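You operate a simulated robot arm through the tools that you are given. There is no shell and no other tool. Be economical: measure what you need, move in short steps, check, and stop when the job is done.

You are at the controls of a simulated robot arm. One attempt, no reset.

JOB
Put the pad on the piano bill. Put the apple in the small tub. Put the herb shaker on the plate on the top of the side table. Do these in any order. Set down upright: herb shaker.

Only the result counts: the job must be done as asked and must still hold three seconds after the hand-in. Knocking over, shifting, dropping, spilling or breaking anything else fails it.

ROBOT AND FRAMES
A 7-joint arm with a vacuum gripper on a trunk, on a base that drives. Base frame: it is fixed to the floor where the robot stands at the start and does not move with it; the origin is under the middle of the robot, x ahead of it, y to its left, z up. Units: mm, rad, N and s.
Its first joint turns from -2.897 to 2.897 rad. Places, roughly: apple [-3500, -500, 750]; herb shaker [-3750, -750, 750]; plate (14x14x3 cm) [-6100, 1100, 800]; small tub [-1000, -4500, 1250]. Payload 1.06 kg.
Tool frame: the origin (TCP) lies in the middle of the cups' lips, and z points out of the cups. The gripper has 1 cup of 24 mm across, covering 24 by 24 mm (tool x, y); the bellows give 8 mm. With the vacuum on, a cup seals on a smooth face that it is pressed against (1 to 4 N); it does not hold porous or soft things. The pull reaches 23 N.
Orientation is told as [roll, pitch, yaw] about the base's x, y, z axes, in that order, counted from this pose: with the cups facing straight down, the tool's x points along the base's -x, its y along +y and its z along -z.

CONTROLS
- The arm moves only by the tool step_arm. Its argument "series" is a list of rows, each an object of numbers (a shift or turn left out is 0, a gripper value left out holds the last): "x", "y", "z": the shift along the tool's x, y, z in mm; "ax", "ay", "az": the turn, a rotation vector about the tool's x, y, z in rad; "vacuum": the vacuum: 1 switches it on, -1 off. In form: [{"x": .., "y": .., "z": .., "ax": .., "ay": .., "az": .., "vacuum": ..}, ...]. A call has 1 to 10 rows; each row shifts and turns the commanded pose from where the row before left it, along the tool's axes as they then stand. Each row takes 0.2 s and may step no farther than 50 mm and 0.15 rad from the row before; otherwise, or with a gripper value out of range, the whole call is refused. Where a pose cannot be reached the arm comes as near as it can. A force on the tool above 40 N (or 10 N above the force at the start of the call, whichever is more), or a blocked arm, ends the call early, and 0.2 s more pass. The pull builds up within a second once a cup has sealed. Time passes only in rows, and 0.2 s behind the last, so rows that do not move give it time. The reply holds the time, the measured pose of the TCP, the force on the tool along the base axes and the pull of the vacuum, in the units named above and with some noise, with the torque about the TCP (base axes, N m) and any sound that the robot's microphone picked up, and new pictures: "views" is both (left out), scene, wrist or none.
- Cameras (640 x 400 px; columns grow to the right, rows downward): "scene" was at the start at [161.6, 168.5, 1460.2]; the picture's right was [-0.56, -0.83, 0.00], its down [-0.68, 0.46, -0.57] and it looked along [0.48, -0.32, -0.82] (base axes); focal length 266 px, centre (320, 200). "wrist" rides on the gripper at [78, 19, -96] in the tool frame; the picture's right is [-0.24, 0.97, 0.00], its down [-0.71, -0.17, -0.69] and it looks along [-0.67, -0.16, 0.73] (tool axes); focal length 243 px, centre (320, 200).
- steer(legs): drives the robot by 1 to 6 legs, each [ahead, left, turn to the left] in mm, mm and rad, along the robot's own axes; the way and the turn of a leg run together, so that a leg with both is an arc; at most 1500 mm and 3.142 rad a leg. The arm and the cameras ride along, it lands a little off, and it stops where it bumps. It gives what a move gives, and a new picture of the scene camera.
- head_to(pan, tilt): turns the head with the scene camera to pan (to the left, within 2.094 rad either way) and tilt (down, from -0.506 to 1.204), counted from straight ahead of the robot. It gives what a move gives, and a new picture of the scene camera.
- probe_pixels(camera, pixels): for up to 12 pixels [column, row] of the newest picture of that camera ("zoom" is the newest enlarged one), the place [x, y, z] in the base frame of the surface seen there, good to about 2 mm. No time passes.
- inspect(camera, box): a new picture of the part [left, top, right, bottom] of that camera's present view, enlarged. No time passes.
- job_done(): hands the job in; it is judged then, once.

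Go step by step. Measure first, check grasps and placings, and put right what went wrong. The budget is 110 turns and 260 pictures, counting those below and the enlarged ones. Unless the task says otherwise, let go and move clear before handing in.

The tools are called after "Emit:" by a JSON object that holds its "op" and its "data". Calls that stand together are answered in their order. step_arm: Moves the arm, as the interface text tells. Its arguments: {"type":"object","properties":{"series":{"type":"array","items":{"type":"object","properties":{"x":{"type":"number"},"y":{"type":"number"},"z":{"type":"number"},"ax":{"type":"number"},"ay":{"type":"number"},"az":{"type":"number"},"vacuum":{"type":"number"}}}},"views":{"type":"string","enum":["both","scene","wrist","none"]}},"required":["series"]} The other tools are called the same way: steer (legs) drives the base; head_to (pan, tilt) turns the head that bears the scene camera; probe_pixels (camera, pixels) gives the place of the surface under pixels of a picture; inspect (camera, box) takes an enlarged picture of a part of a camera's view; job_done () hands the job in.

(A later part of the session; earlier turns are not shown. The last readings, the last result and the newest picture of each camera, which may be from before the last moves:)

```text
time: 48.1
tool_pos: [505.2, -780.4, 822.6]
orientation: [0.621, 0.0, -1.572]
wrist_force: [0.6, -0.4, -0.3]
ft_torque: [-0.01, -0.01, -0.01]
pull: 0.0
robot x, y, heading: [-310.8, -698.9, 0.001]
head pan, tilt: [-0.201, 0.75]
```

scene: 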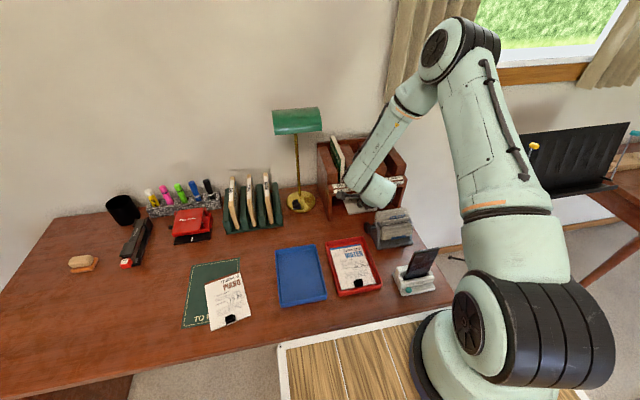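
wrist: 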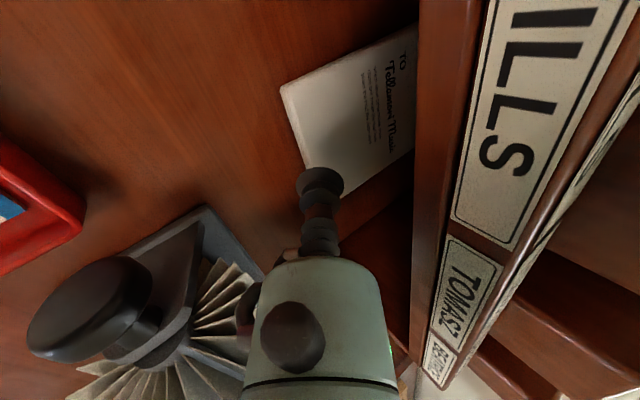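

No contact now and a visible gap between body and shelf at (400,300). Advancing another 55 mm gently.

Emit:
{"op": "step_arm", "data": {"series": [{"z": 20}, {"z": 20}, {"z": 15}, {}], "views": "wrist"}}

Emit:
{"op": "inspect", "data": {"camera": "scene", "box": [310, 110, 430, 250]}}

```text
time: 49.1
tool_pos: [537.1, -779.6, 777.1]
orientation: [0.618, 0.0, -1.571]
wrist_force: [-0.6, -1.4, -0.3]
ft_torque: [0.05, -0.2, 0.22]
pull: 0.1
robot x, y, heading: [-312.8, -700.7, -0.001]
head pan, tilt: [-0.201, 0.75]
```

wrist: 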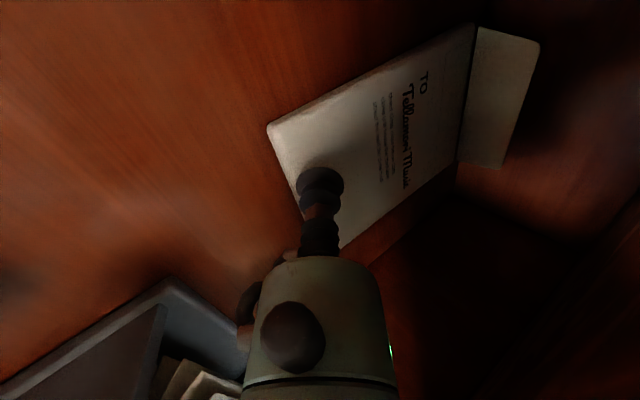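

```text
2.86 times, centred on (370, 180) of scene
```

zoom: 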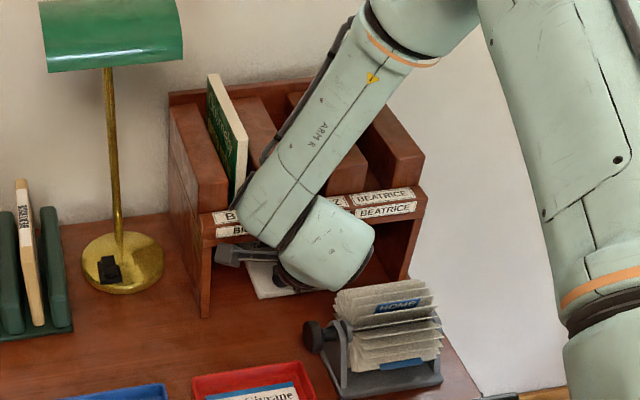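

A small torque (-0.2, 0.22) appeared; I take another reading before pressing.

Emit:
{"op": "step_arm", "data": {"series": [{}, {}], "views": "none"}}

Emit:
{"op": "inspect", "data": {"camera": "wrist", "box": [140, 160, 400, 400]}}

```text
time: 49.7
tool_pos: [537.6, -780.3, 777.4]
orientation: [0.62, -0.002, -1.57]
wrist_force: [-2.1, -1.2, -2.2]
ft_torque: [-0.05, -0.22, 0.17]
pull: 0.0
robot x, y, heading: [-312.0, -697.0, -0.0]
head pan, tilt: [-0.201, 0.75]
```

```text
1.67 times, centred on (270, 280) of wrist
```

zoom: 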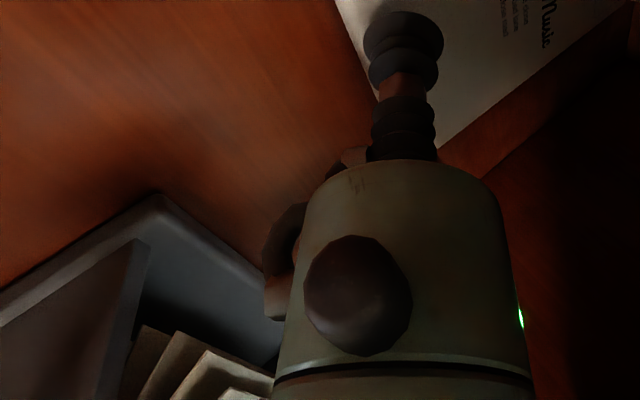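

A light contact at about +100 mm in y: it's the wrist camera touching the shelf edge. I'll back out 60 mm, roll back 0.2 and tilt 0.05 more.

Emit:
{"op": "step_arm", "data": {"series": [{"z": -20}, {"z": -40}, {"z": -10}, {"az": -0.1}, {"az": -0.1}, {"ax": -0.049, "ay": -0.01}, {}], "views": "wrist"}}

```text
time: 51.3
tool_pos: [496.7, -779.9, 833.6]
orientation: [0.661, -0.123, -1.412]
wrist_force: [0.5, 0.0, 0.5]
ft_torque: [-0.03, 0.0, -0.03]
pull: 0.1
robot x, y, heading: [-309.9, -701.6, 0.0]
head pan, tilt: [-0.201, 0.75]
```

wrist: 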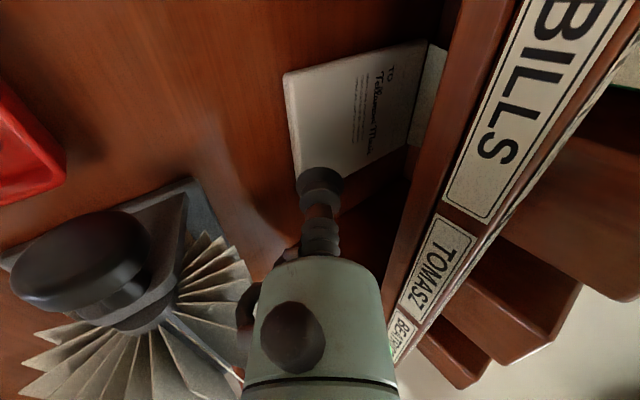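

Clear again. Advancing toward (548,-790,768) in small steps.

Emit:
{"op": "step_arm", "data": {"series": [{"x": -9.2, "y": -5, "z": 20}, {"z": 20}, {"z": 20}, {"z": 14}, {}], "views": "wrist"}}

```text
time: 52.5
tool_pos: [540.1, -790.0, 774.5]
orientation: [0.661, -0.123, -1.413]
wrist_force: [0.8, 0.4, -0.1]
ft_torque: [0.03, -0.03, 0.03]
pull: 0.1
robot x, y, heading: [-311.0, -698.6, 0.001]
head pan, tilt: [-0.201, 0.75]
```

wrist: 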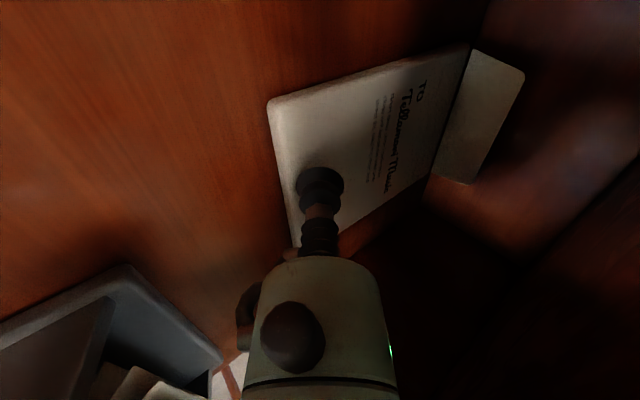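

No contact. I switch the vacuum on and press in: lip should meet the pad at z≈761.

Emit:
{"op": "step_arm", "data": {"series": [{"z": 8, "y": 3, "vacuum": 1}, {"z": 4}, {"z": 3}, {}, {}], "views": "wrist"}}

```text
time: 53.7
tool_pos: [551.6, -789.3, 765.3]
orientation: [0.66, -0.124, -1.412]
wrist_force: [0.0, -1.3, 4.0]
ft_torque: [0.01, 0.09, 0.05]
pull: 0.2
robot x, y, heading: [-312.2, -698.0, 0.003]
head pan, tilt: [-0.201, 0.75]
```

wrist: 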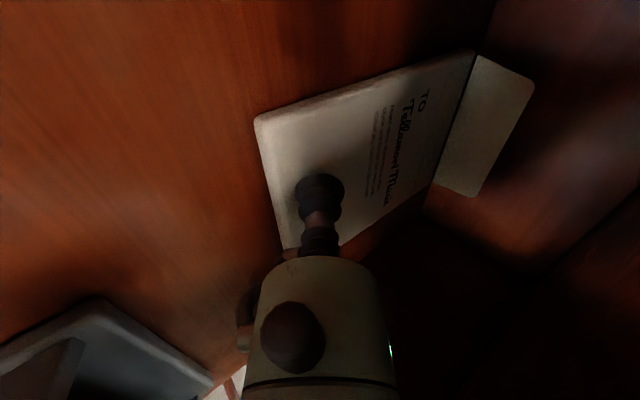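

Pressing with 4 N, no seal yet. I press a bit more and drag 20 mm toward -x by friction.

Emit:
{"op": "step_arm", "data": {"series": [{"z": 3}, {"x": 1.56, "y": -7.68, "z": -6.2}, {"x": 1.56, "y": -7.68, "z": -6.2}, {}], "views": "wrist"}}

```text
time: 54.7
tool_pos: [533.5, -788.8, 761.7]
orientation: [0.659, -0.125, -1.411]
wrist_force: [0.2, -0.6, 0.4]
ft_torque: [0.01, -0.03, -0.02]
pull: 0.1
robot x, y, heading: [-309.0, -700.0, -0.001]
head pan, tilt: [-0.201, 0.75]
```

wrist: 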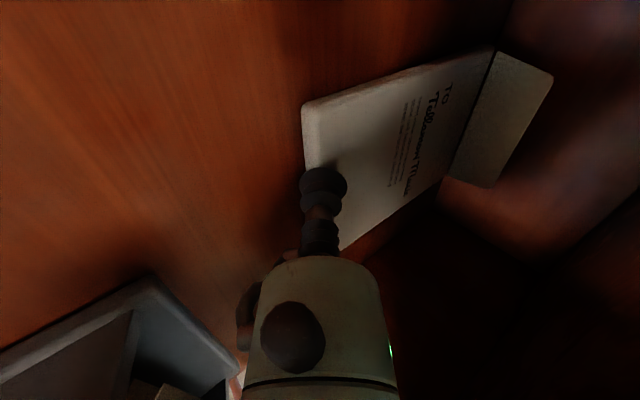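

The cup slid off the pad's front. Probing whether the pad moved.

Emit:
{"op": "probe_pixels", "data": {"camera": "wrist", "pixels": [[310, 112], [312, 150], [345, 240], [425, 90], [450, 70], [480, 130], [490, 50], [545, 80], [430, 185], [455, 185]]}}

```text
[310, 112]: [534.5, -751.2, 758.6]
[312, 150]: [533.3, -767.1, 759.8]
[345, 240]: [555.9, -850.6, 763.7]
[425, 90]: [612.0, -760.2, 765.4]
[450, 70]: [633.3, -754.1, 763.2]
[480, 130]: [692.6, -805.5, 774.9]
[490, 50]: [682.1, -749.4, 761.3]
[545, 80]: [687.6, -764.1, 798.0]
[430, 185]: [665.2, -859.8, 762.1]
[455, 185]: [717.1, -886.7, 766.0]
```

The pad hasn't noticeably moved. I'll try again with more tilt (0.8 rad), deeper contact and a firmer press; first retreat 60 mm and re-tilt.

Emit:
{"op": "step_arm", "data": {"series": [{"z": -30, "vacuum": -1}, {"z": -30}, {"ax": -0.0637, "ay": -0.013}, {"ax": -0.0637, "ay": -0.013}, {}], "views": "none"}}

```text
time: 55.9
tool_pos: [496.9, -788.9, 810.6]
orientation: [0.791, -0.142, -1.43]
wrist_force: [0.3, -0.1, 0.5]
ft_torque: [0.0, -0.02, 0.04]
pull: 0.1
robot x, y, heading: [-312.8, -698.7, 0.003]
head pan, tilt: [-0.201, 0.75]
```

Retreat fine. Moving in under the shelf to (560,-772,778).

Emit:
{"op": "step_arm", "data": {"series": [{"x": 3.15, "y": 5.9, "z": 17}, {"x": 3.15, "y": 5.9, "z": 17}, {"x": 3.15, "y": 5.9, "z": 17}, {"x": 3.15, "y": 5.9, "z": 17}, {}], "views": "wrist"}}

```text
time: 57.1
tool_pos: [560.4, -771.9, 777.1]
orientation: [0.791, -0.143, -1.429]
wrist_force: [0.1, 0.3, -0.5]
ft_torque: [-0.03, 0.01, -0.01]
pull: 0.1
robot x, y, heading: [-309.4, -697.4, -0.004]
head pan, tilt: [-0.201, 0.75]
```

wrist: 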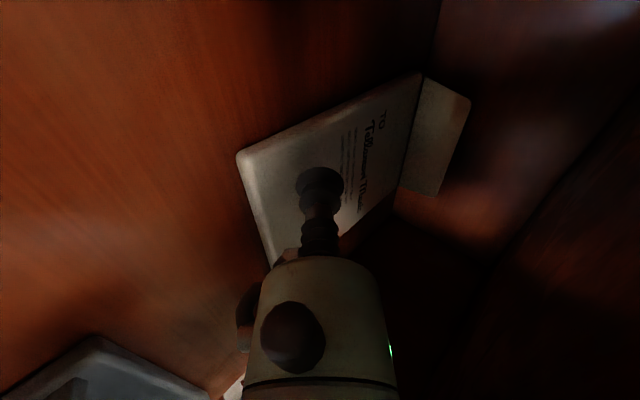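

Free of contact, well onto the pad. Pressing straight down 12 mm.

Emit:
{"op": "step_arm", "data": {"series": [{"x": 0.85, "y": -4.2, "z": 4.2, "vacuum": 1}, {"x": 0.85, "y": -4.2, "z": 4.2}, {"x": 0.4, "y": -2.1, "z": 2.1}, {}], "views": "none"}}

```text
time: 58.1
tool_pos: [560.9, -771.6, 763.5]
orientation: [0.794, -0.143, -1.43]
wrist_force: [3.7, 0.1, 13.4]
ft_torque: [0.0, 0.15, 0.03]
pull: 0.1
robot x, y, heading: [-312.5, -698.6, 0.001]
head pan, tilt: [-0.201, 0.75]
```

Pressing with 13 N. Dragging 20 mm toward -x.

Emit:
{"op": "step_arm", "data": {"series": [{"x": 0.55, "y": -2.73, "z": -2.87}, {"x": 0.55, "y": -2.73, "z": -2.87}, {"x": 0.55, "y": -2.73, "z": -2.87}], "views": "wrist"}}

Emit:
{"op": "probe_pixels", "data": {"camera": "wrist", "pixels": [[243, 160], [255, 200], [262, 230], [415, 80], [330, 160]]}}

```text
time: 58.9
tool_pos: [547.1, -771.7, 762.4]
orientation: [0.79, -0.142, -1.43]
wrist_force: [5.8, 1.0, 14.4]
ft_torque: [-0.05, 0.16, 0.07]
pull: 0.0
robot x, y, heading: [-313.4, -698.1, -0.0]
head pan, tilt: [-0.201, 0.75]
```

wrist: 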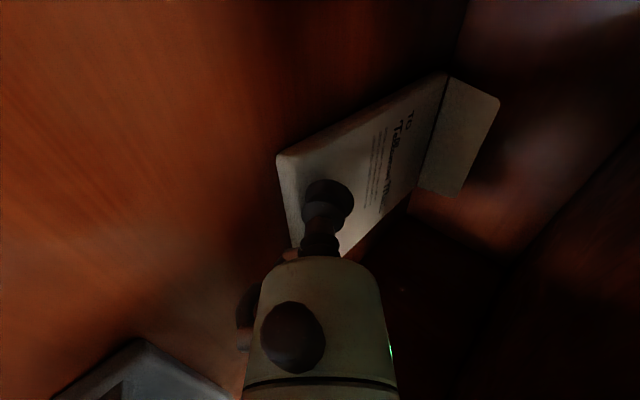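

```text
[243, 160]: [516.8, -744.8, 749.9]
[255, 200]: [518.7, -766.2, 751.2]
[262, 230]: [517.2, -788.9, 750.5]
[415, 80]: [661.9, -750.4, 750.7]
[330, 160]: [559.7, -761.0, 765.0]
```

Tangential force 5.8 N with 14 N normal: the cup just slides (µ≈0.4). Before more effort, I retract and re-verify which object really is "the pad" by closer looks.

Emit:
{"op": "step_arm", "data": {"series": [{"x": -1.7, "y": 8.4, "z": -8.4, "vacuum": -1}, {"z": -25}, {"z": -40}, {"z": -45}, {"z": -45}, {"z": -45}, {}], "views": "wrist"}}

Emit:
{"op": "inspect", "data": {"camera": "scene", "box": [60, 240, 110, 285]}}

Emit:
{"op": "inspect", "data": {"camera": "scene", "box": [100, 170, 220, 275]}}

Emit:
{"op": "inspect", "data": {"camera": "scene", "box": [320, 170, 450, 300]}}

```text
time: 60.5
tool_pos: [403.8, -771.5, 913.2]
orientation: [0.79, -0.142, -1.431]
wrist_force: [-0.3, 0.4, 0.5]
ft_torque: [0.01, 0.0, -0.01]
pull: 0.1
robot x, y, heading: [-311.1, -700.4, -0.002]
head pan, tilt: [-0.201, 0.75]
```

wrist: 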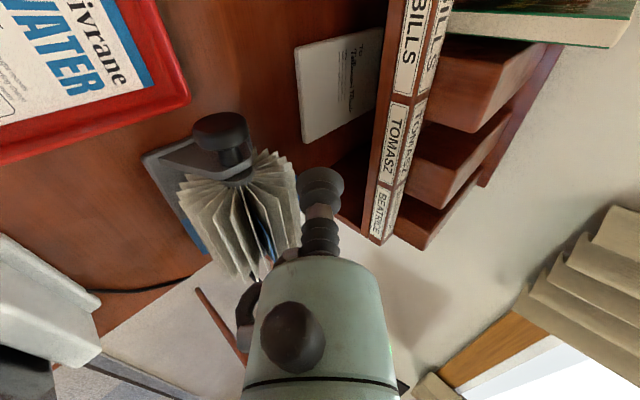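

```text
8.89 times, centred on (85, 262) of scene
```

zoom: 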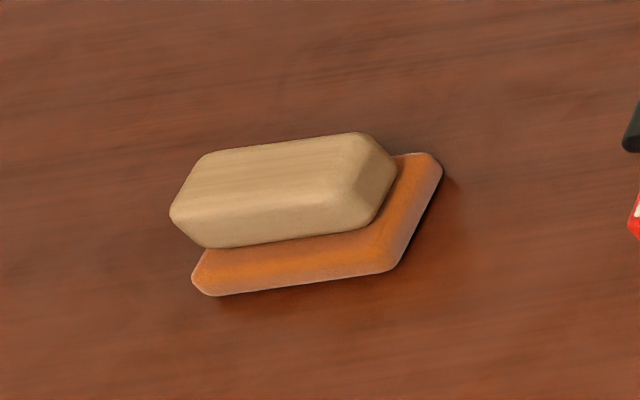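

```text
3.81 times, centred on (160, 222) of scene
```

zoom: 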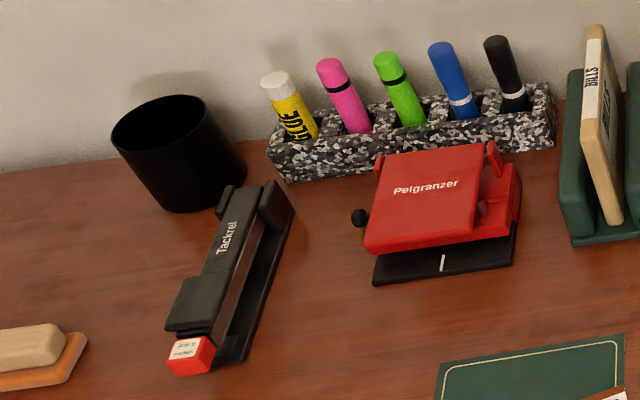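

```text
3.08 times, centred on (385, 235) of scene
```

zoom: 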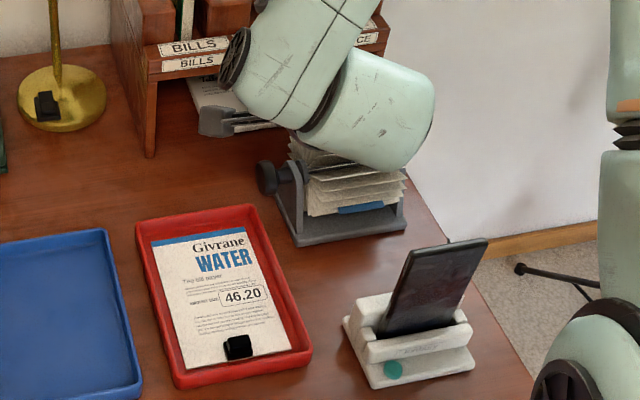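

Zooming into the white item's text and checking its thickness.

Emit:
{"op": "inspect", "data": {"camera": "wrist", "box": [280, 20, 400, 150]}}

Emit:
{"op": "probe_pixels", "data": {"camera": "wrist", "pixels": [[300, 60], [306, 138], [370, 40], [340, 80], [345, 120], [360, 110]]}}

Emit:
{"op": "probe_pixels", "data": {"camera": "scene", "pixels": [[83, 260], [76, 257], [95, 267], [84, 271], [75, 270], [120, 255]]}}

```text
3.08 times, centred on (340, 85) of wrist
```

zoom: 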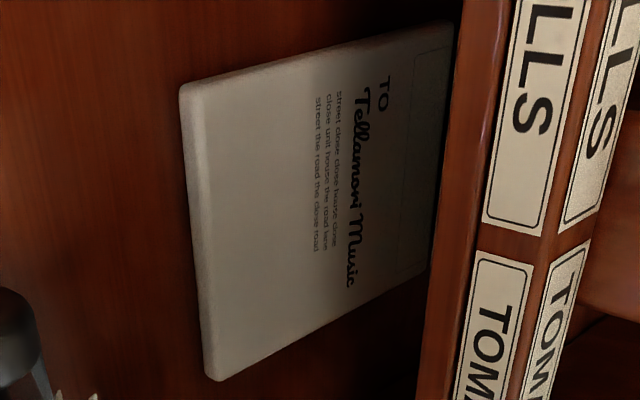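

```text
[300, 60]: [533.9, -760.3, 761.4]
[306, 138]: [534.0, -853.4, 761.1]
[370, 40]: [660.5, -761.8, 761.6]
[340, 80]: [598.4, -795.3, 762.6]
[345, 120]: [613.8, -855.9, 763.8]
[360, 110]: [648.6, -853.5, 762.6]
```

```text
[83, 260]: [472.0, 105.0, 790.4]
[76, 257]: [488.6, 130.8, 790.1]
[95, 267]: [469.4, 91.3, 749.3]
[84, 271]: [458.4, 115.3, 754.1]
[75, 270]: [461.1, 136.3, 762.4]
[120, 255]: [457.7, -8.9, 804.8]
```

That white item is an addressed envelope ("TO Tellamori Music"), not a pad. I survey the hutch and the other desk for pads before deciding on the tan/orange block.

Emit:
{"op": "head_to", "data": {"pan": -1.2, "tilt": 0.3}}

Emit:
{"op": "inspect", "data": {"camera": "scene", "box": [100, 50, 420, 250]}}

Emit:
{"op": "head_to", "data": {"pan": 1.3, "tilt": 0.4}}

Emit:
{"op": "inspect", "data": {"camera": "scene", "box": [0, 0, 640, 400]}}

```text
time: 61.8
tool_pos: [404.0, -771.7, 913.6]
orientation: [0.79, -0.143, -1.43]
wrist_force: [0.1, -0.6, -0.2]
ft_torque: [-0.04, 0.03, 0.01]
pull: 0.0
robot x, y, heading: [-310.4, -696.9, -0.0]
head pan, tilt: [-1.201, 0.3]
```

scene: 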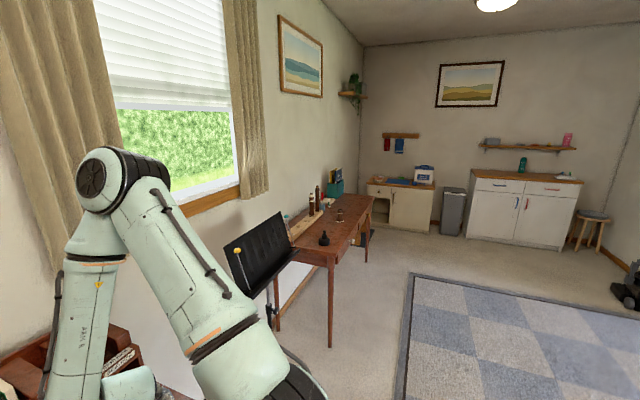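

```text
2.00 times, centred on (260, 150) of scene
```

zoom: 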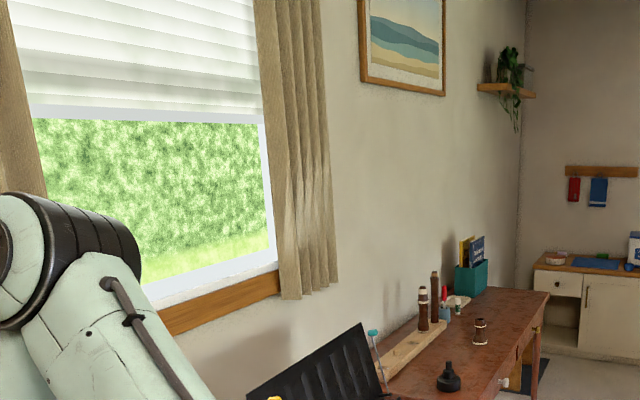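

```text
time: 64.1
tool_pos: [404.6, -770.6, 913.8]
orientation: [0.79, -0.144, -1.43]
wrist_force: [1.2, 0.6, 0.4]
ft_torque: [0.01, 0.0, 0.02]
pull: 0.0
robot x, y, heading: [-312.8, -700.0, -0.0]
head pan, tilt: [1.3, 0.4]
```

scene: 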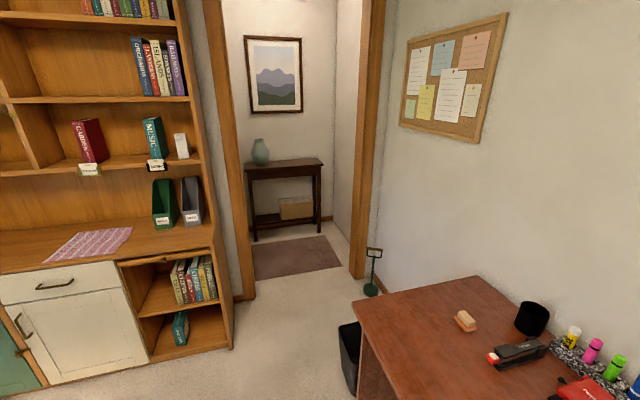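

```text
1.00 times, centred on (320, 200) of scene
```

zoom: 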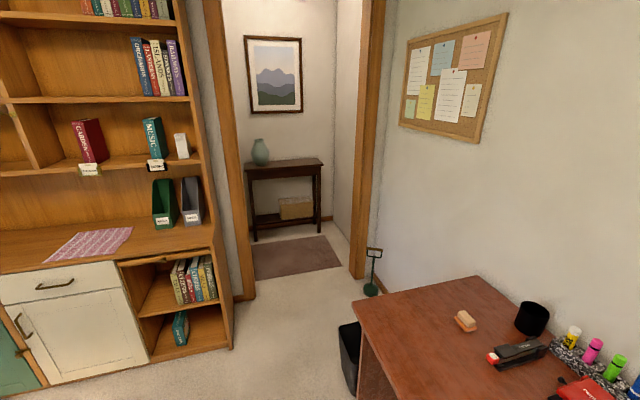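

The tan/orange block (top z≈790 at ~(475,117)) is the only loose pad-like object; I take it as the pad. First I bring the tool upright again, up and away from the rack.

Emit:
{"op": "step_arm", "data": {"series": [{"z": -45}, {"z": -45}, {"z": -30}, {"ax": 0.1306, "ay": 0.0265}, {"ax": 0.1306, "ay": 0.0265}, {"ax": 0.1306, "ay": 0.0265}, {"ax": 0.1306, "ay": 0.0265}, {"ax": 0.1306, "ay": 0.0265}, {"ax": 0.1306, "ay": 0.0265}], "views": "none"}}

Emit:
{"op": "step_arm", "data": {"series": [{"az": -0.137}, {"az": -0.137}, {"az": -0.137}, {"az": -0.137}, {"az": -0.137}, {"az": -0.137}, {"az": -0.137}, {"az": -0.137}, {"az": -0.137}, {"az": -0.137}], "views": "none"}}

Emit:
{"op": "head_to", "data": {"pan": 0.2, "tilt": 0.8}}

```text
time: 66.1
tool_pos: [344.7, -772.6, 982.0]
orientation: [-0.001, -0.001, -1.37]
wrist_force: [-0.2, 0.2, 0.0]
ft_torque: [0.03, -0.03, 0.03]
pull: 0.1
out of reach, approached as far as the arm can: row 2, 3
robot x, y, heading: [-311.1, -696.7, 0.003]
head pan, tilt: [1.3, 0.4]
```

```text
time: 68.3
tool_pos: [345.8, -773.6, 981.3]
orientation: [0.0, 0.0, 0.001]
wrist_force: [0.1, 0.0, -0.2]
ft_torque: [0.0, 0.02, 0.01]
pull: 0.0
robot x, y, heading: [-312.0, -696.6, 0.003]
head pan, tilt: [1.3, 0.4]
```

```text
time: 69.6
tool_pos: [346.6, -773.3, 982.0]
orientation: [0.0, 0.002, -0.002]
wrist_force: [0.5, 0.5, 0.2]
ft_torque: [0.01, -0.01, 0.0]
pull: 0.1
robot x, y, heading: [-312.5, -697.6, 0.001]
head pan, tilt: [0.201, 0.799]
```

scene: 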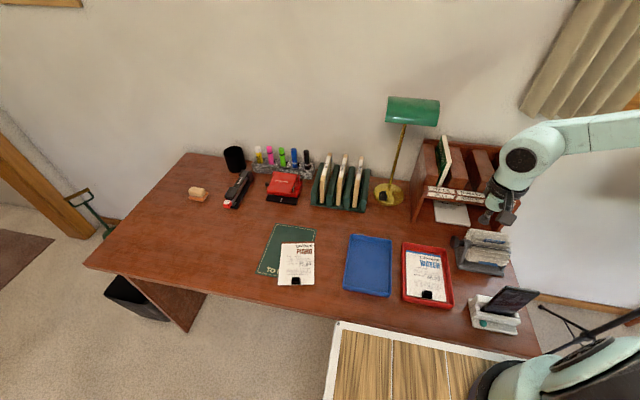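

Tool is upright at (346,-773,982). Driving left ~700 mm, then forward to face the pad.

Emit:
{"op": "steer", "data": {"legs": [[0, 740, 0], [110, 0, 0]]}}

Emit:
{"op": "step_arm", "data": {"series": [{"y": 30}], "views": "both"}}

```text
time: 74.5
tool_pos: [456.5, -27.6, 982.6]
orientation: [0.001, 0.002, -0.006]
wrist_force: [0.7, 0.0, 0.7]
ft_torque: [0.01, -0.01, 0.0]
pull: 0.0
robot x, y, heading: [-197.5, 51.9, 0.001]
head pan, tilt: [0.201, 0.799]
```

scene: 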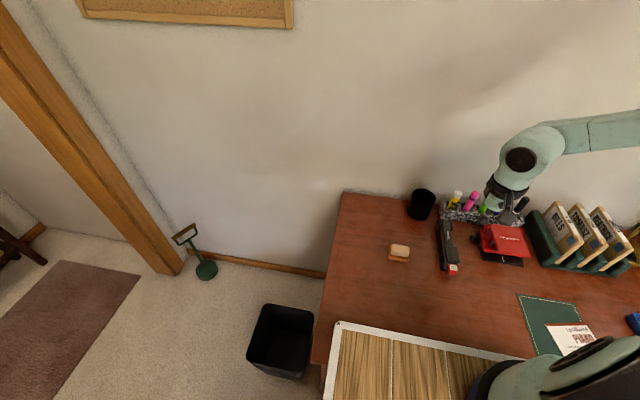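

```text
time: 74.9
tool_pos: [457.6, 1.3, 982.0]
orientation: [0.001, 0.001, -0.006]
wrist_force: [-0.5, 0.3, -0.3]
ft_torque: [0.0, -0.04, 0.02]
pull: 0.0
robot x, y, heading: [-200.3, 48.6, -0.008]
head pan, tilt: [0.201, 0.799]
```

scene: 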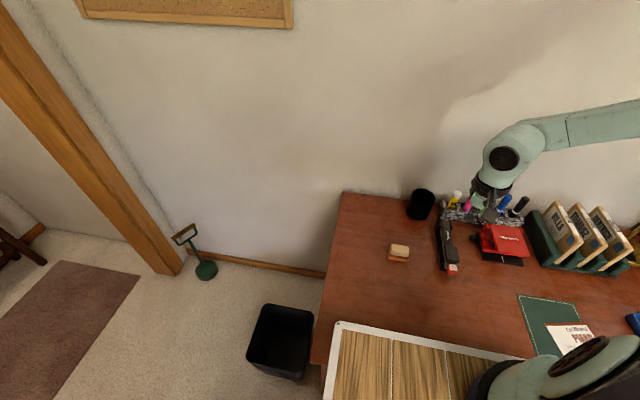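
wrist: 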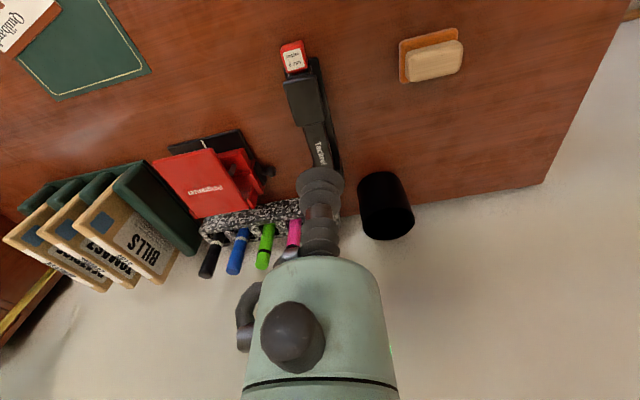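

Pad visible at wrist (434,60). Probing its top and zooming.

Emit:
{"op": "inspect", "data": {"camera": "wrist", "box": [385, 15, 480, 95]}}

Emit:
{"op": "probe_pixels", "data": {"camera": "wrist", "pixels": [[434, 58], [412, 60], [458, 50], [410, 75], [460, 68], [402, 45], [450, 30], [402, 78]]}}

```text
5.00 times, centred on (432, 55) of wrist
```

zoom: 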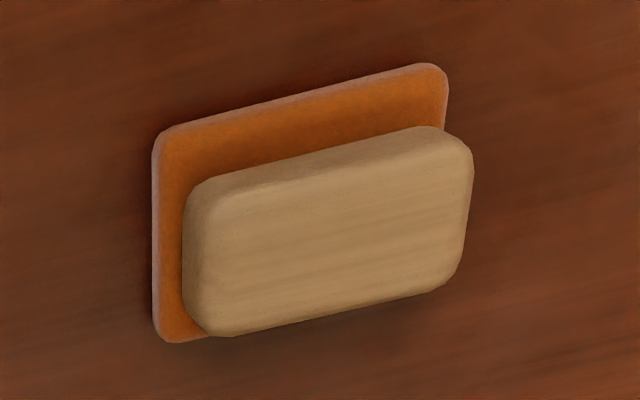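

```text
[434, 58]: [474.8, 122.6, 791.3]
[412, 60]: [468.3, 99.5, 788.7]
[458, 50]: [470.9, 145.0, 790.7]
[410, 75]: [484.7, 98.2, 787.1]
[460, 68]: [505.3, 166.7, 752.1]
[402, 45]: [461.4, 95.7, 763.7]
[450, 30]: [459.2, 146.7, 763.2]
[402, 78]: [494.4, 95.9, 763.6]
```

Pad top at z≈791, center ≈(477,121.5). Moving over it and down to just above.

Emit:
{"op": "step_arm", "data": {"series": [{"x": -5, "y": 30}, {"x": -5, "y": 30}, {"x": -5, "y": 30}, {"x": -4.4, "y": 30}, {"z": 45}, {"z": 45}, {"z": 45}, {"z": 37}, {}], "views": "wrist"}}

```text
time: 76.9
tool_pos: [476.8, 122.6, 810.8]
orientation: [0.0, 0.001, -0.007]
wrist_force: [0.6, -0.1, 0.7]
ft_torque: [0.01, 0.0, 0.0]
pull: 0.0
robot x, y, heading: [-196.3, 51.9, -0.01]
head pan, tilt: [0.201, 0.799]
```

wrist: 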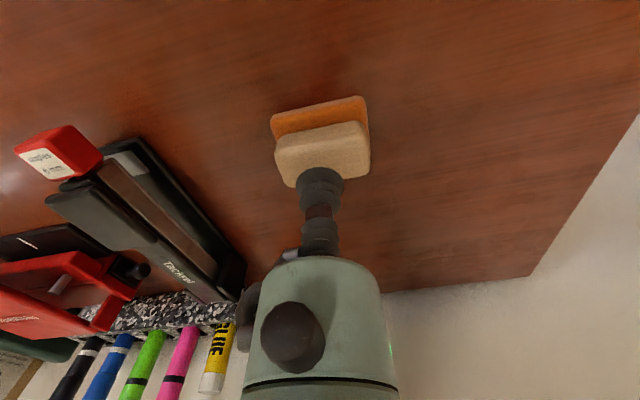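

Cup is 20 mm above the block. Vacuum on and pressing gently.

Emit:
{"op": "step_arm", "data": {"series": [{"z": 15, "vacuum": 1}, {"z": 5}, {"z": 2.5}, {}, {}, {}, {}], "views": "wrist"}}

```text
time: 78.5
tool_pos: [476.3, 122.6, 787.7]
orientation: [0.0, 0.001, -0.007]
wrist_force: [-1.0, 1.6, 2.6]
ft_torque: [0.0, -0.01, 0.0]
pull: 23.1
robot x, y, heading: [-198.7, 48.2, -0.004]
head pan, tilt: [0.201, 0.799]
```

wrist: 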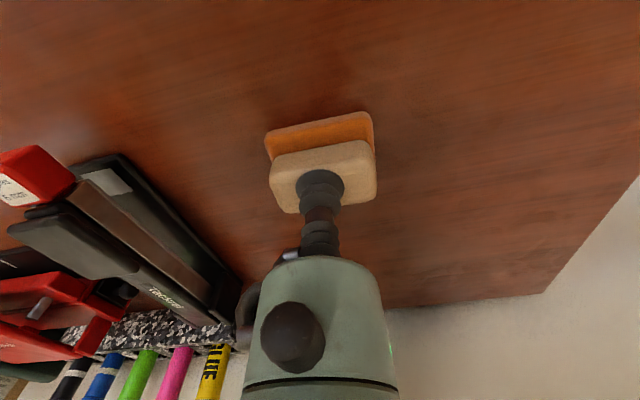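

Sealed with a 23 N pull. Lifting.

Emit:
{"op": "step_arm", "data": {"series": [{"z": -10}, {"z": -40}, {"z": -40}, {"z": -40}, {}], "views": "wrist"}}

Emit:
{"op": "inspect", "data": {"camera": "wrist", "box": [220, 80, 420, 230]}}

```text
time: 79.7
tool_pos: [477.8, 122.5, 919.0]
orientation: [-0.001, 0.0, -0.005]
wrist_force: [-0.6, 0.1, -0.4]
ft_torque: [-0.02, 0.02, -0.04]
pull: 22.8
robot x, y, heading: [-196.6, 49.5, -0.007]
head pan, tilt: [0.201, 0.799]
```

wrist: 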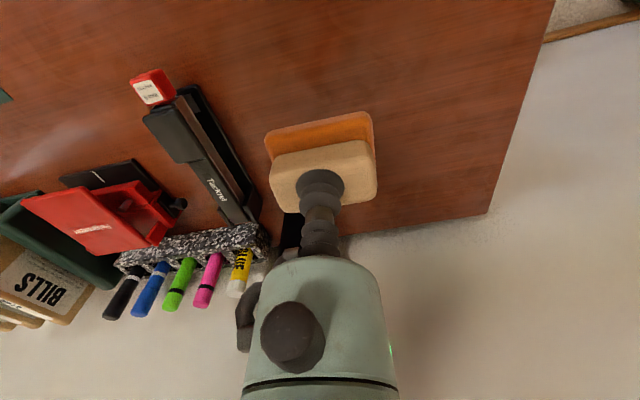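

```text
2.67 times, centred on (320, 155) of wrist
```

zoom: 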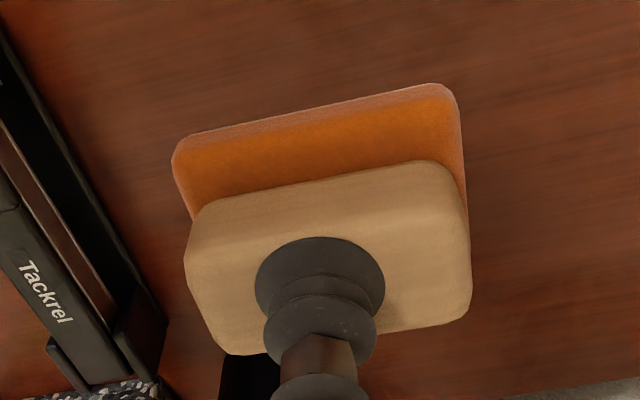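

The whole block (with orange base) lifted. Driving back 203 and right 440 to bring it over the piano bill.

Emit:
{"op": "steer", "data": {"legs": [[-203, 0, 0], [0, -440, 0]]}}

Emit:
{"op": "head_to", "data": {"pan": 0.0, "tilt": 0.9}}

Emit:
{"op": "step_arm", "data": {"series": [{}], "views": "wrist"}}

```text
time: 83.5
tool_pos: [270.8, -319.0, 919.3]
orientation: [-0.001, 0.0, -0.007]
wrist_force: [0.5, 0.0, -1.2]
ft_torque: [0.01, -0.02, 0.02]
pull: 23.0
robot x, y, heading: [-407.3, -393.5, -0.004]
head pan, tilt: [0.201, 0.799]
```

scene: 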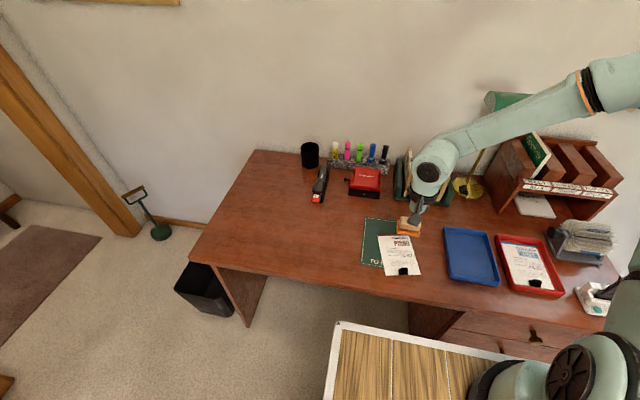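

```text
time: 84.3
tool_pos: [271.2, -318.4, 918.9]
orientation: [0.0, 0.0, -0.009]
wrist_force: [0.7, 0.1, -0.8]
ft_torque: [0.02, 0.01, 0.01]
pull: 22.8
robot x, y, heading: [-403.4, -392.5, -0.008]
head pan, tilt: [0.0, 0.901]
```

scene: 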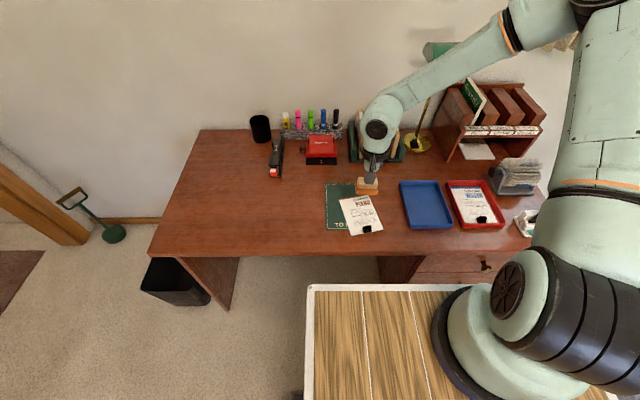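

```text
time: 84.7
tool_pos: [271.2, -319.0, 918.7]
orientation: [-0.001, 0.0, -0.006]
wrist_force: [-0.7, -0.2, 0.0]
ft_torque: [0.01, -0.02, 0.02]
pull: 22.8
robot x, y, heading: [-402.3, -393.2, -0.009]
head pan, tilt: [0.0, 0.901]
```

wrist: 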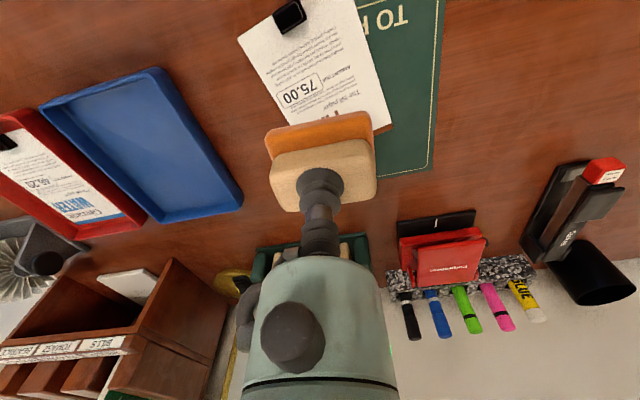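

Probing the bill's outline once more for placement.

Emit:
{"op": "probe_pixels", "data": {"camera": "wrist", "pixels": [[242, 40], [354, 4], [388, 122], [272, 105], [300, 92], [291, 15]]}}

Emit:
{"op": "probe_pixels", "data": {"camera": "scene", "pixels": [[342, 201], [352, 234], [381, 227], [367, 229], [360, 215]]}}

```text
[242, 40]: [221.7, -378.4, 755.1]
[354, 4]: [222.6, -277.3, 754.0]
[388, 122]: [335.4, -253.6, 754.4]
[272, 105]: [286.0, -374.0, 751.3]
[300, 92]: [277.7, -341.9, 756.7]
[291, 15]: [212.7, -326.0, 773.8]
```

```text
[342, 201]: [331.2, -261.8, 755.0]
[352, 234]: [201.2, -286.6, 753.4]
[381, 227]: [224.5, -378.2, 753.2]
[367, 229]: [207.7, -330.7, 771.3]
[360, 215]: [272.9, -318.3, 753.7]
```

Bill center ≈(275,-315), z≈754; the pad hangs right above. Lowering 118 mm then feeling for contact.

Emit:
{"op": "step_arm", "data": {"series": [{"z": 40}, {"z": 40}, {"z": 30}, {"z": 10}, {}], "views": "none"}}

Emit:
{"op": "step_arm", "data": {"series": [{"z": 2}, {"z": 2}, {}], "views": "wrist"}}

```text
time: 85.9
tool_pos: [273.9, -319.7, 798.1]
orientation: [0.001, 0.001, -0.007]
wrist_force: [0.1, -0.1, -1.5]
ft_torque: [-0.03, -0.01, -0.02]
pull: 23.1
robot x, y, heading: [-406.2, -389.9, -0.006]
head pan, tilt: [0.0, 0.901]
```

```text
time: 86.7
tool_pos: [272.4, -319.7, 794.1]
orientation: [-0.001, 0.001, -0.006]
wrist_force: [0.0, -0.2, -0.7]
ft_torque: [-0.01, -0.01, -0.02]
pull: 23.0
robot x, y, heading: [-405.4, -389.3, -0.006]
head pan, tilt: [0.0, 0.901]
```

wrist: 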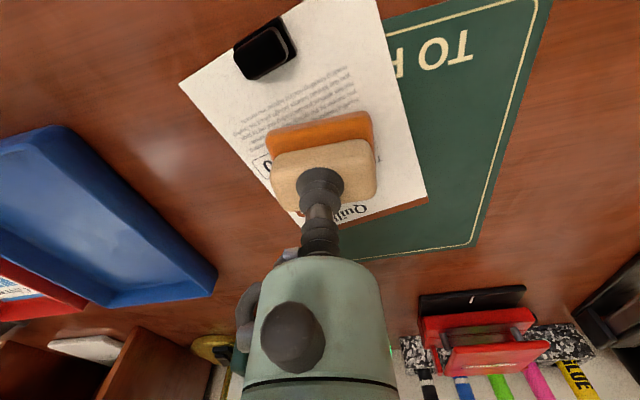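

Not yet in contact. Lowering in 1.5 mm steps.

Emit:
{"op": "step_arm", "data": {"series": [{"z": 1.5}, {"z": 1.5}, {}], "views": "none"}}

Emit:
{"op": "step_arm", "data": {"series": [{"z": 1.5}, {}], "views": "none"}}

```text
time: 87.5
tool_pos: [271.4, -318.7, 790.5]
orientation: [-0.001, -0.003, -0.008]
wrist_force: [-0.3, 0.4, 12.2]
ft_torque: [0.01, 0.02, 0.03]
pull: 22.5
robot x, y, heading: [-402.0, -390.2, -0.006]
head pan, tilt: [0.0, 0.901]
```

```text
time: 88.1
tool_pos: [273.0, -318.9, 790.3]
orientation: [-0.001, -0.002, -0.006]
wrist_force: [0.5, 1.4, 12.0]
ft_torque: [0.03, -0.01, 0.0]
pull: 23.2
robot x, y, heading: [-401.2, -390.2, -0.004]
head pan, tilt: [0.0, 0.901]
```

Contact at 12 N: it is resting on the bill. Releasing and rising.

Emit:
{"op": "step_arm", "data": {"series": [{"z": -2, "vacuum": -1}, {}, {}, {}, {"z": -5}, {"z": -15}, {"z": -40}, {"z": -50}, {"z": -50}], "views": "wrist"}}

Emit:
{"op": "inspect", "data": {"camera": "scene", "box": [310, 160, 410, 250]}}

```text
time: 90.1
tool_pos: [272.2, -318.5, 951.2]
orientation: [0.001, 0.0, -0.009]
wrist_force: [-0.1, 0.7, -0.2]
ft_torque: [0.01, 0.0, 0.01]
pull: 0.0
robot x, y, heading: [-406.3, -393.5, -0.009]
head pan, tilt: [0.0, 0.901]
```

wrist: 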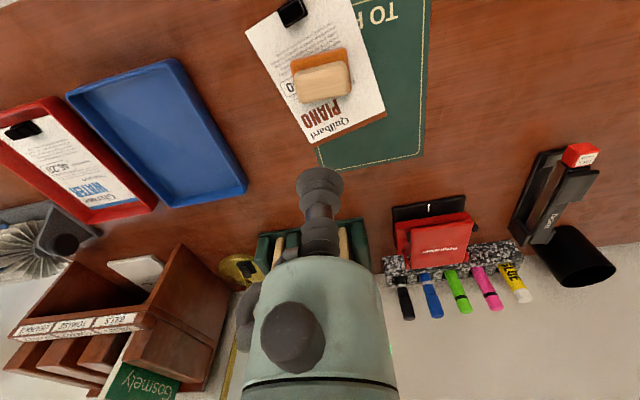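

```text
4.44 times, centred on (360, 205) of scene
```

zoom: 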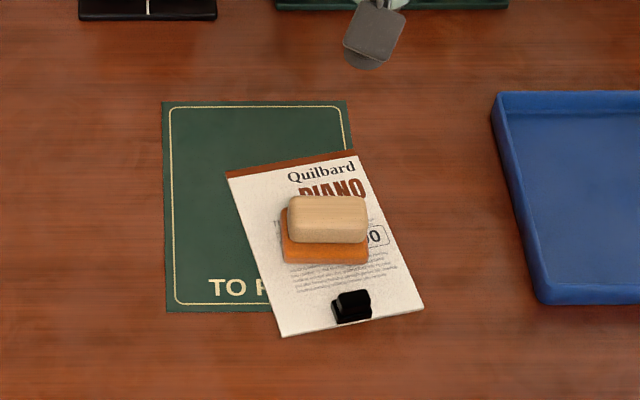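

The pad rests on the piano bill. Next the apple/shaker near (-3500,-500). I back off, tuck the arm a little, and turn around to see.

Emit:
{"op": "steer", "data": {"legs": [[-600, 0, 0], [0, 0, -1.571]]}}

Emit:
{"op": "head_to", "data": {"pan": -1.3, "tilt": 0.3}}

Emit:
{"op": "head_to", "data": {"pan": -0.3, "tilt": 0.3}}

```text
time: 97.3
tool_pos: [-938.6, -1062.7, 953.7]
orientation: [0.0, -0.003, -1.584]
wrist_force: [0.5, 0.6, -0.6]
ft_torque: [-0.01, -0.03, -0.01]
pull: 0.1
robot x, y, heading: [-1007.5, -386.9, -1.583]
head pan, tilt: [0.0, 0.901]
```

scene: 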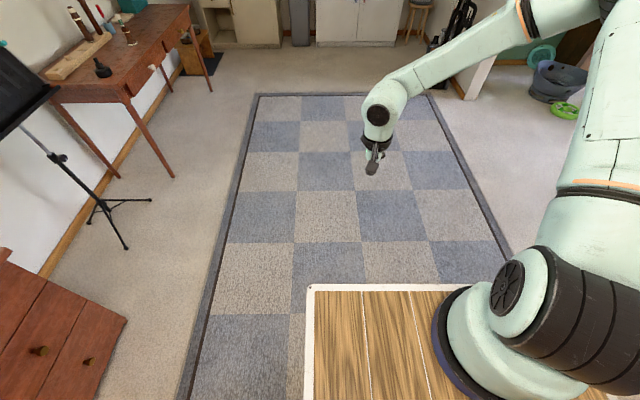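

```text
time: 98.8
tool_pos: [-939.5, -1064.8, 951.7]
orientation: [0.002, 0.0, -1.584]
wrist_force: [0.0, -0.1, -0.2]
ft_torque: [-0.02, -0.03, 0.02]
pull: 0.1
robot x, y, heading: [-1008.7, -390.8, -1.583]
head pan, tilt: [-1.3, 0.3]
```

scene: 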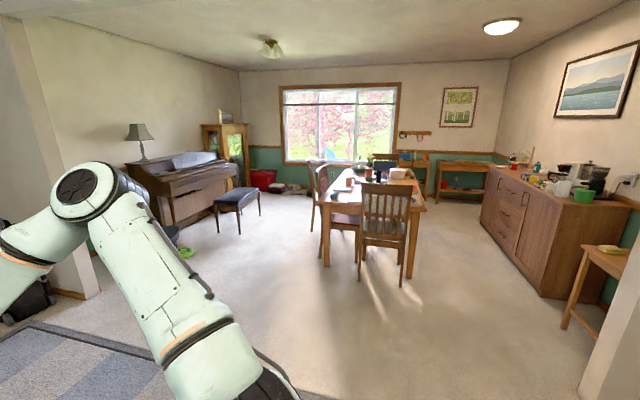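

```text
time: 100.1
tool_pos: [-939.3, -1062.8, 952.0]
orientation: [-0.001, -0.001, -1.583]
wrist_force: [0.5, -0.1, -0.3]
ft_torque: [0.0, -0.01, 0.01]
pull: 0.0
robot x, y, heading: [-1006.9, -388.1, -1.583]
head pan, tilt: [-0.3, 0.3]
```

scene: 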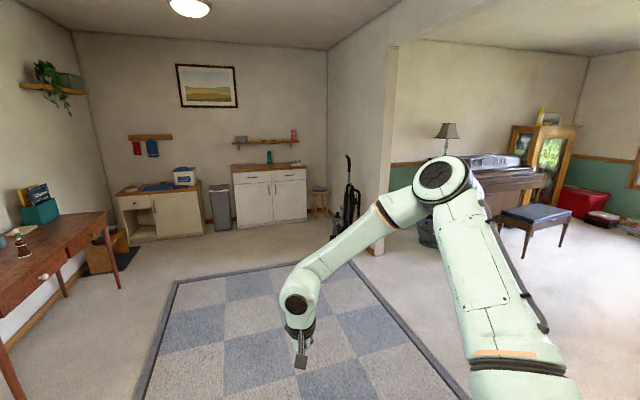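

The dining table is at about (-3500,-500) with chairs. Turn to face -x and look.

Emit:
{"op": "steer", "data": {"legs": [[0, 0, -1.56], [900, 0, 0]]}}

Emit:
{"op": "head_to", "data": {"pan": 0.0, "tilt": 0.45}}

Emit:
{"op": "inspect", "data": {"camera": "scene", "box": [160, 80, 480, 280]}}

```text
time: 108.6
tool_pos: [-2582.7, -440.6, 951.9]
orientation: [-0.002, 0.0, 3.123]
wrist_force: [1.1, -0.4, 0.2]
ft_torque: [0.0, -0.02, 0.01]
pull: 0.1
robot x, y, heading: [-1906.0, -377.0, 3.129]
head pan, tilt: [-0.3, 0.3]
```

scene: 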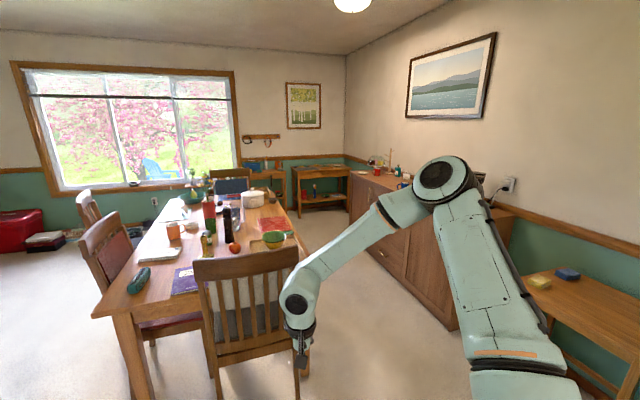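

```text
time: 109.4
tool_pos: [-2582.3, -440.5, 951.6]
orientation: [0.0, 0.0, 3.124]
wrist_force: [-0.3, 0.7, -0.4]
ft_torque: [0.0, -0.01, 0.02]
pull: 0.1
robot x, y, heading: [-1907.2, -373.0, 3.121]
head pan, tilt: [0.0, 0.45]
```

scene: 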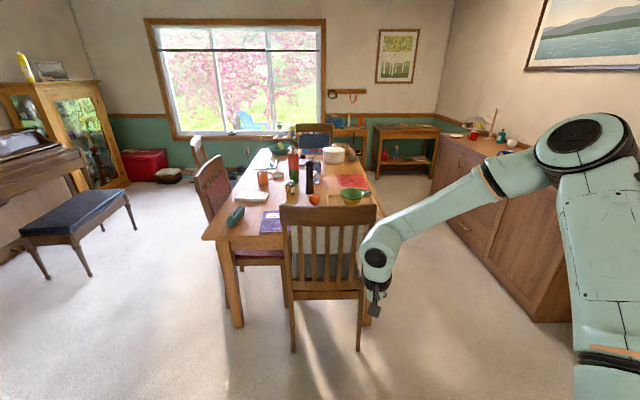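

```text
2.00 times, centred on (320, 180) of scene
```

zoom: 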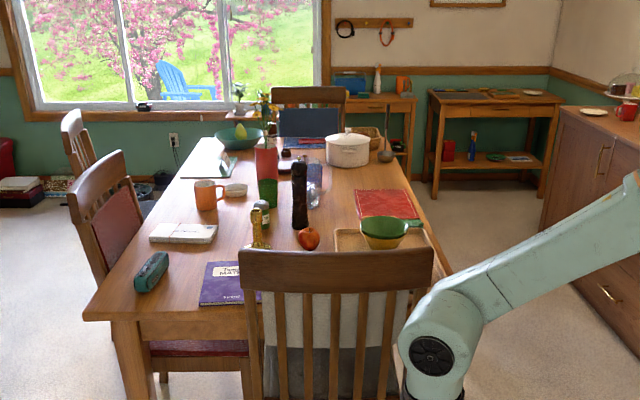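

Apple at zoom (308,238). Probing table items and edges.

Emit:
{"op": "probe_pixels", "data": {"camera": "zoom", "pixels": [[308, 238], [262, 212], [300, 195], [258, 238], [449, 272], [90, 315], [270, 210], [394, 170], [240, 255], [434, 255], [570, 200], [390, 240]]}}

Emit:
{"op": "inspect", "data": {"camera": "scene", "box": [265, 145, 375, 215]}}

```text
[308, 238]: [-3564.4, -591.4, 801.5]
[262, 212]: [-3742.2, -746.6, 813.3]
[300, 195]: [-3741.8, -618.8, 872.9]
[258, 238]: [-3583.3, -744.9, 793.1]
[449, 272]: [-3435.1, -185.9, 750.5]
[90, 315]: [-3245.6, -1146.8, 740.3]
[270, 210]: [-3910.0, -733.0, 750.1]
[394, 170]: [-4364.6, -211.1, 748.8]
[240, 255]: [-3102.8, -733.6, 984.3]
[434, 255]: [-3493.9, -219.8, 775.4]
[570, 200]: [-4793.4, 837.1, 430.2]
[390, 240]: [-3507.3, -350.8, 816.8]
```

```text
5.71 times, centred on (320, 180) of scene
```

zoom: 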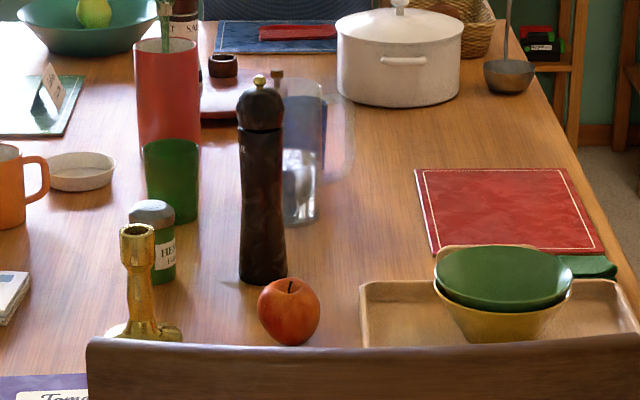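

Herb shaker is the green "HE…" jar at (-3742,-747); apple at (-3564,-591). I'll measure my own deck before entering the aisle on the +y side.

Emit:
{"op": "head_to", "data": {"pan": -2.09, "tilt": 0.95}}

Emit:
{"op": "probe_pixels", "data": {"camera": "scene", "pixels": [[570, 295], [280, 185], [385, 140], [450, 395], [278, 205], [130, 275]]}}

Emit:
{"op": "head_to", "data": {"pan": -0.5, "tilt": 0.6}}

Emit:
{"op": "probe_pixels", "data": {"camera": "scene", "pixels": [[320, 150], [250, 130], [200, 110], [400, 300], [300, 250]]}}

```text
time: 111.4
tool_pos: [-2583.4, -440.7, 952.4]
orientation: [0.0, -0.001, 3.124]
wrist_force: [-0.5, 0.8, 0.3]
ft_torque: [-0.03, -0.01, -0.01]
pull: 0.0
robot x, y, heading: [-1905.2, -377.0, 3.127]
head pan, tilt: [-2.089, 0.949]
```

scene: 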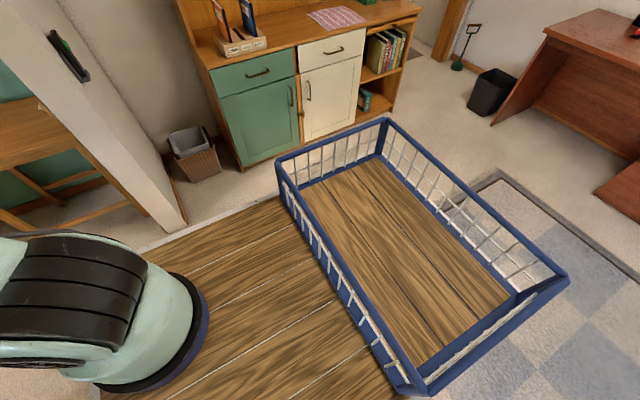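

```text
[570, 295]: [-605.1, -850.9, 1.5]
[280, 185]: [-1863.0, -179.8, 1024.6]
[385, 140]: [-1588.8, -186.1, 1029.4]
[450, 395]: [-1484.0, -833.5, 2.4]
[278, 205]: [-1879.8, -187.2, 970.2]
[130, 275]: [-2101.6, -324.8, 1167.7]
```

```text
time: 113.0
tool_pos: [-2582.5, -440.6, 952.0]
orientation: [0.0, 0.0, 3.124]
wrist_force: [-0.2, -0.4, -0.1]
ft_torque: [-0.02, 0.01, -0.02]
pull: 0.1
robot x, y, heading: [-1909.5, -377.2, 3.126]
head pan, tilt: [-0.499, 0.6]
```

scene: 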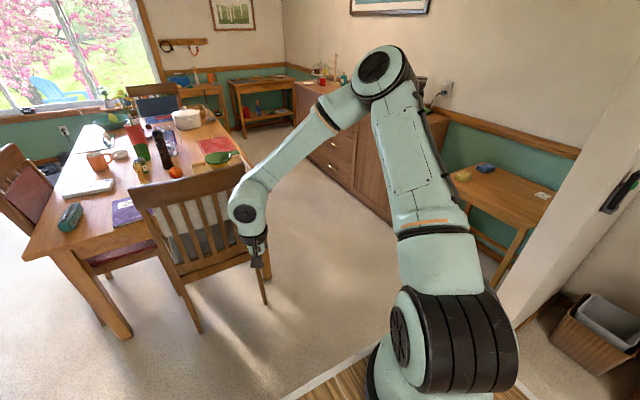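

```text
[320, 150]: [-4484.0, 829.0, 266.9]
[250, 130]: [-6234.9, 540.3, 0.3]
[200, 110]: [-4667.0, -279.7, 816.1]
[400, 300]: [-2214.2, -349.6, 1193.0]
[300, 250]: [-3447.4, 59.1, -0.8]
```

The robot footprint is compact (≈±190 wide, 320 rear). I check the partition wall and chair positions before choosing the path.

Emit:
{"op": "probe_pixels", "data": {"camera": "scene", "pixels": [[520, 318], [530, 260], [490, 285], [465, 185], [510, 195], [390, 215], [265, 300], [240, 185], [245, 165], [360, 190], [270, 275]]}}

```text
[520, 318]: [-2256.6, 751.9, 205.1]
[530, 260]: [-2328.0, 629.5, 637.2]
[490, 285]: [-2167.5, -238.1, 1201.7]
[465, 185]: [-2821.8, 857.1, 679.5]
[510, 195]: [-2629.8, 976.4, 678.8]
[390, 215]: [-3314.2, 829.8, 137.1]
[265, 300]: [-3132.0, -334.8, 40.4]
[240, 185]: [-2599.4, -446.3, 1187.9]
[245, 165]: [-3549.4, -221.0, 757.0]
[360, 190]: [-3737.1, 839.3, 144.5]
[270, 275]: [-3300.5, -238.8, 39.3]
```

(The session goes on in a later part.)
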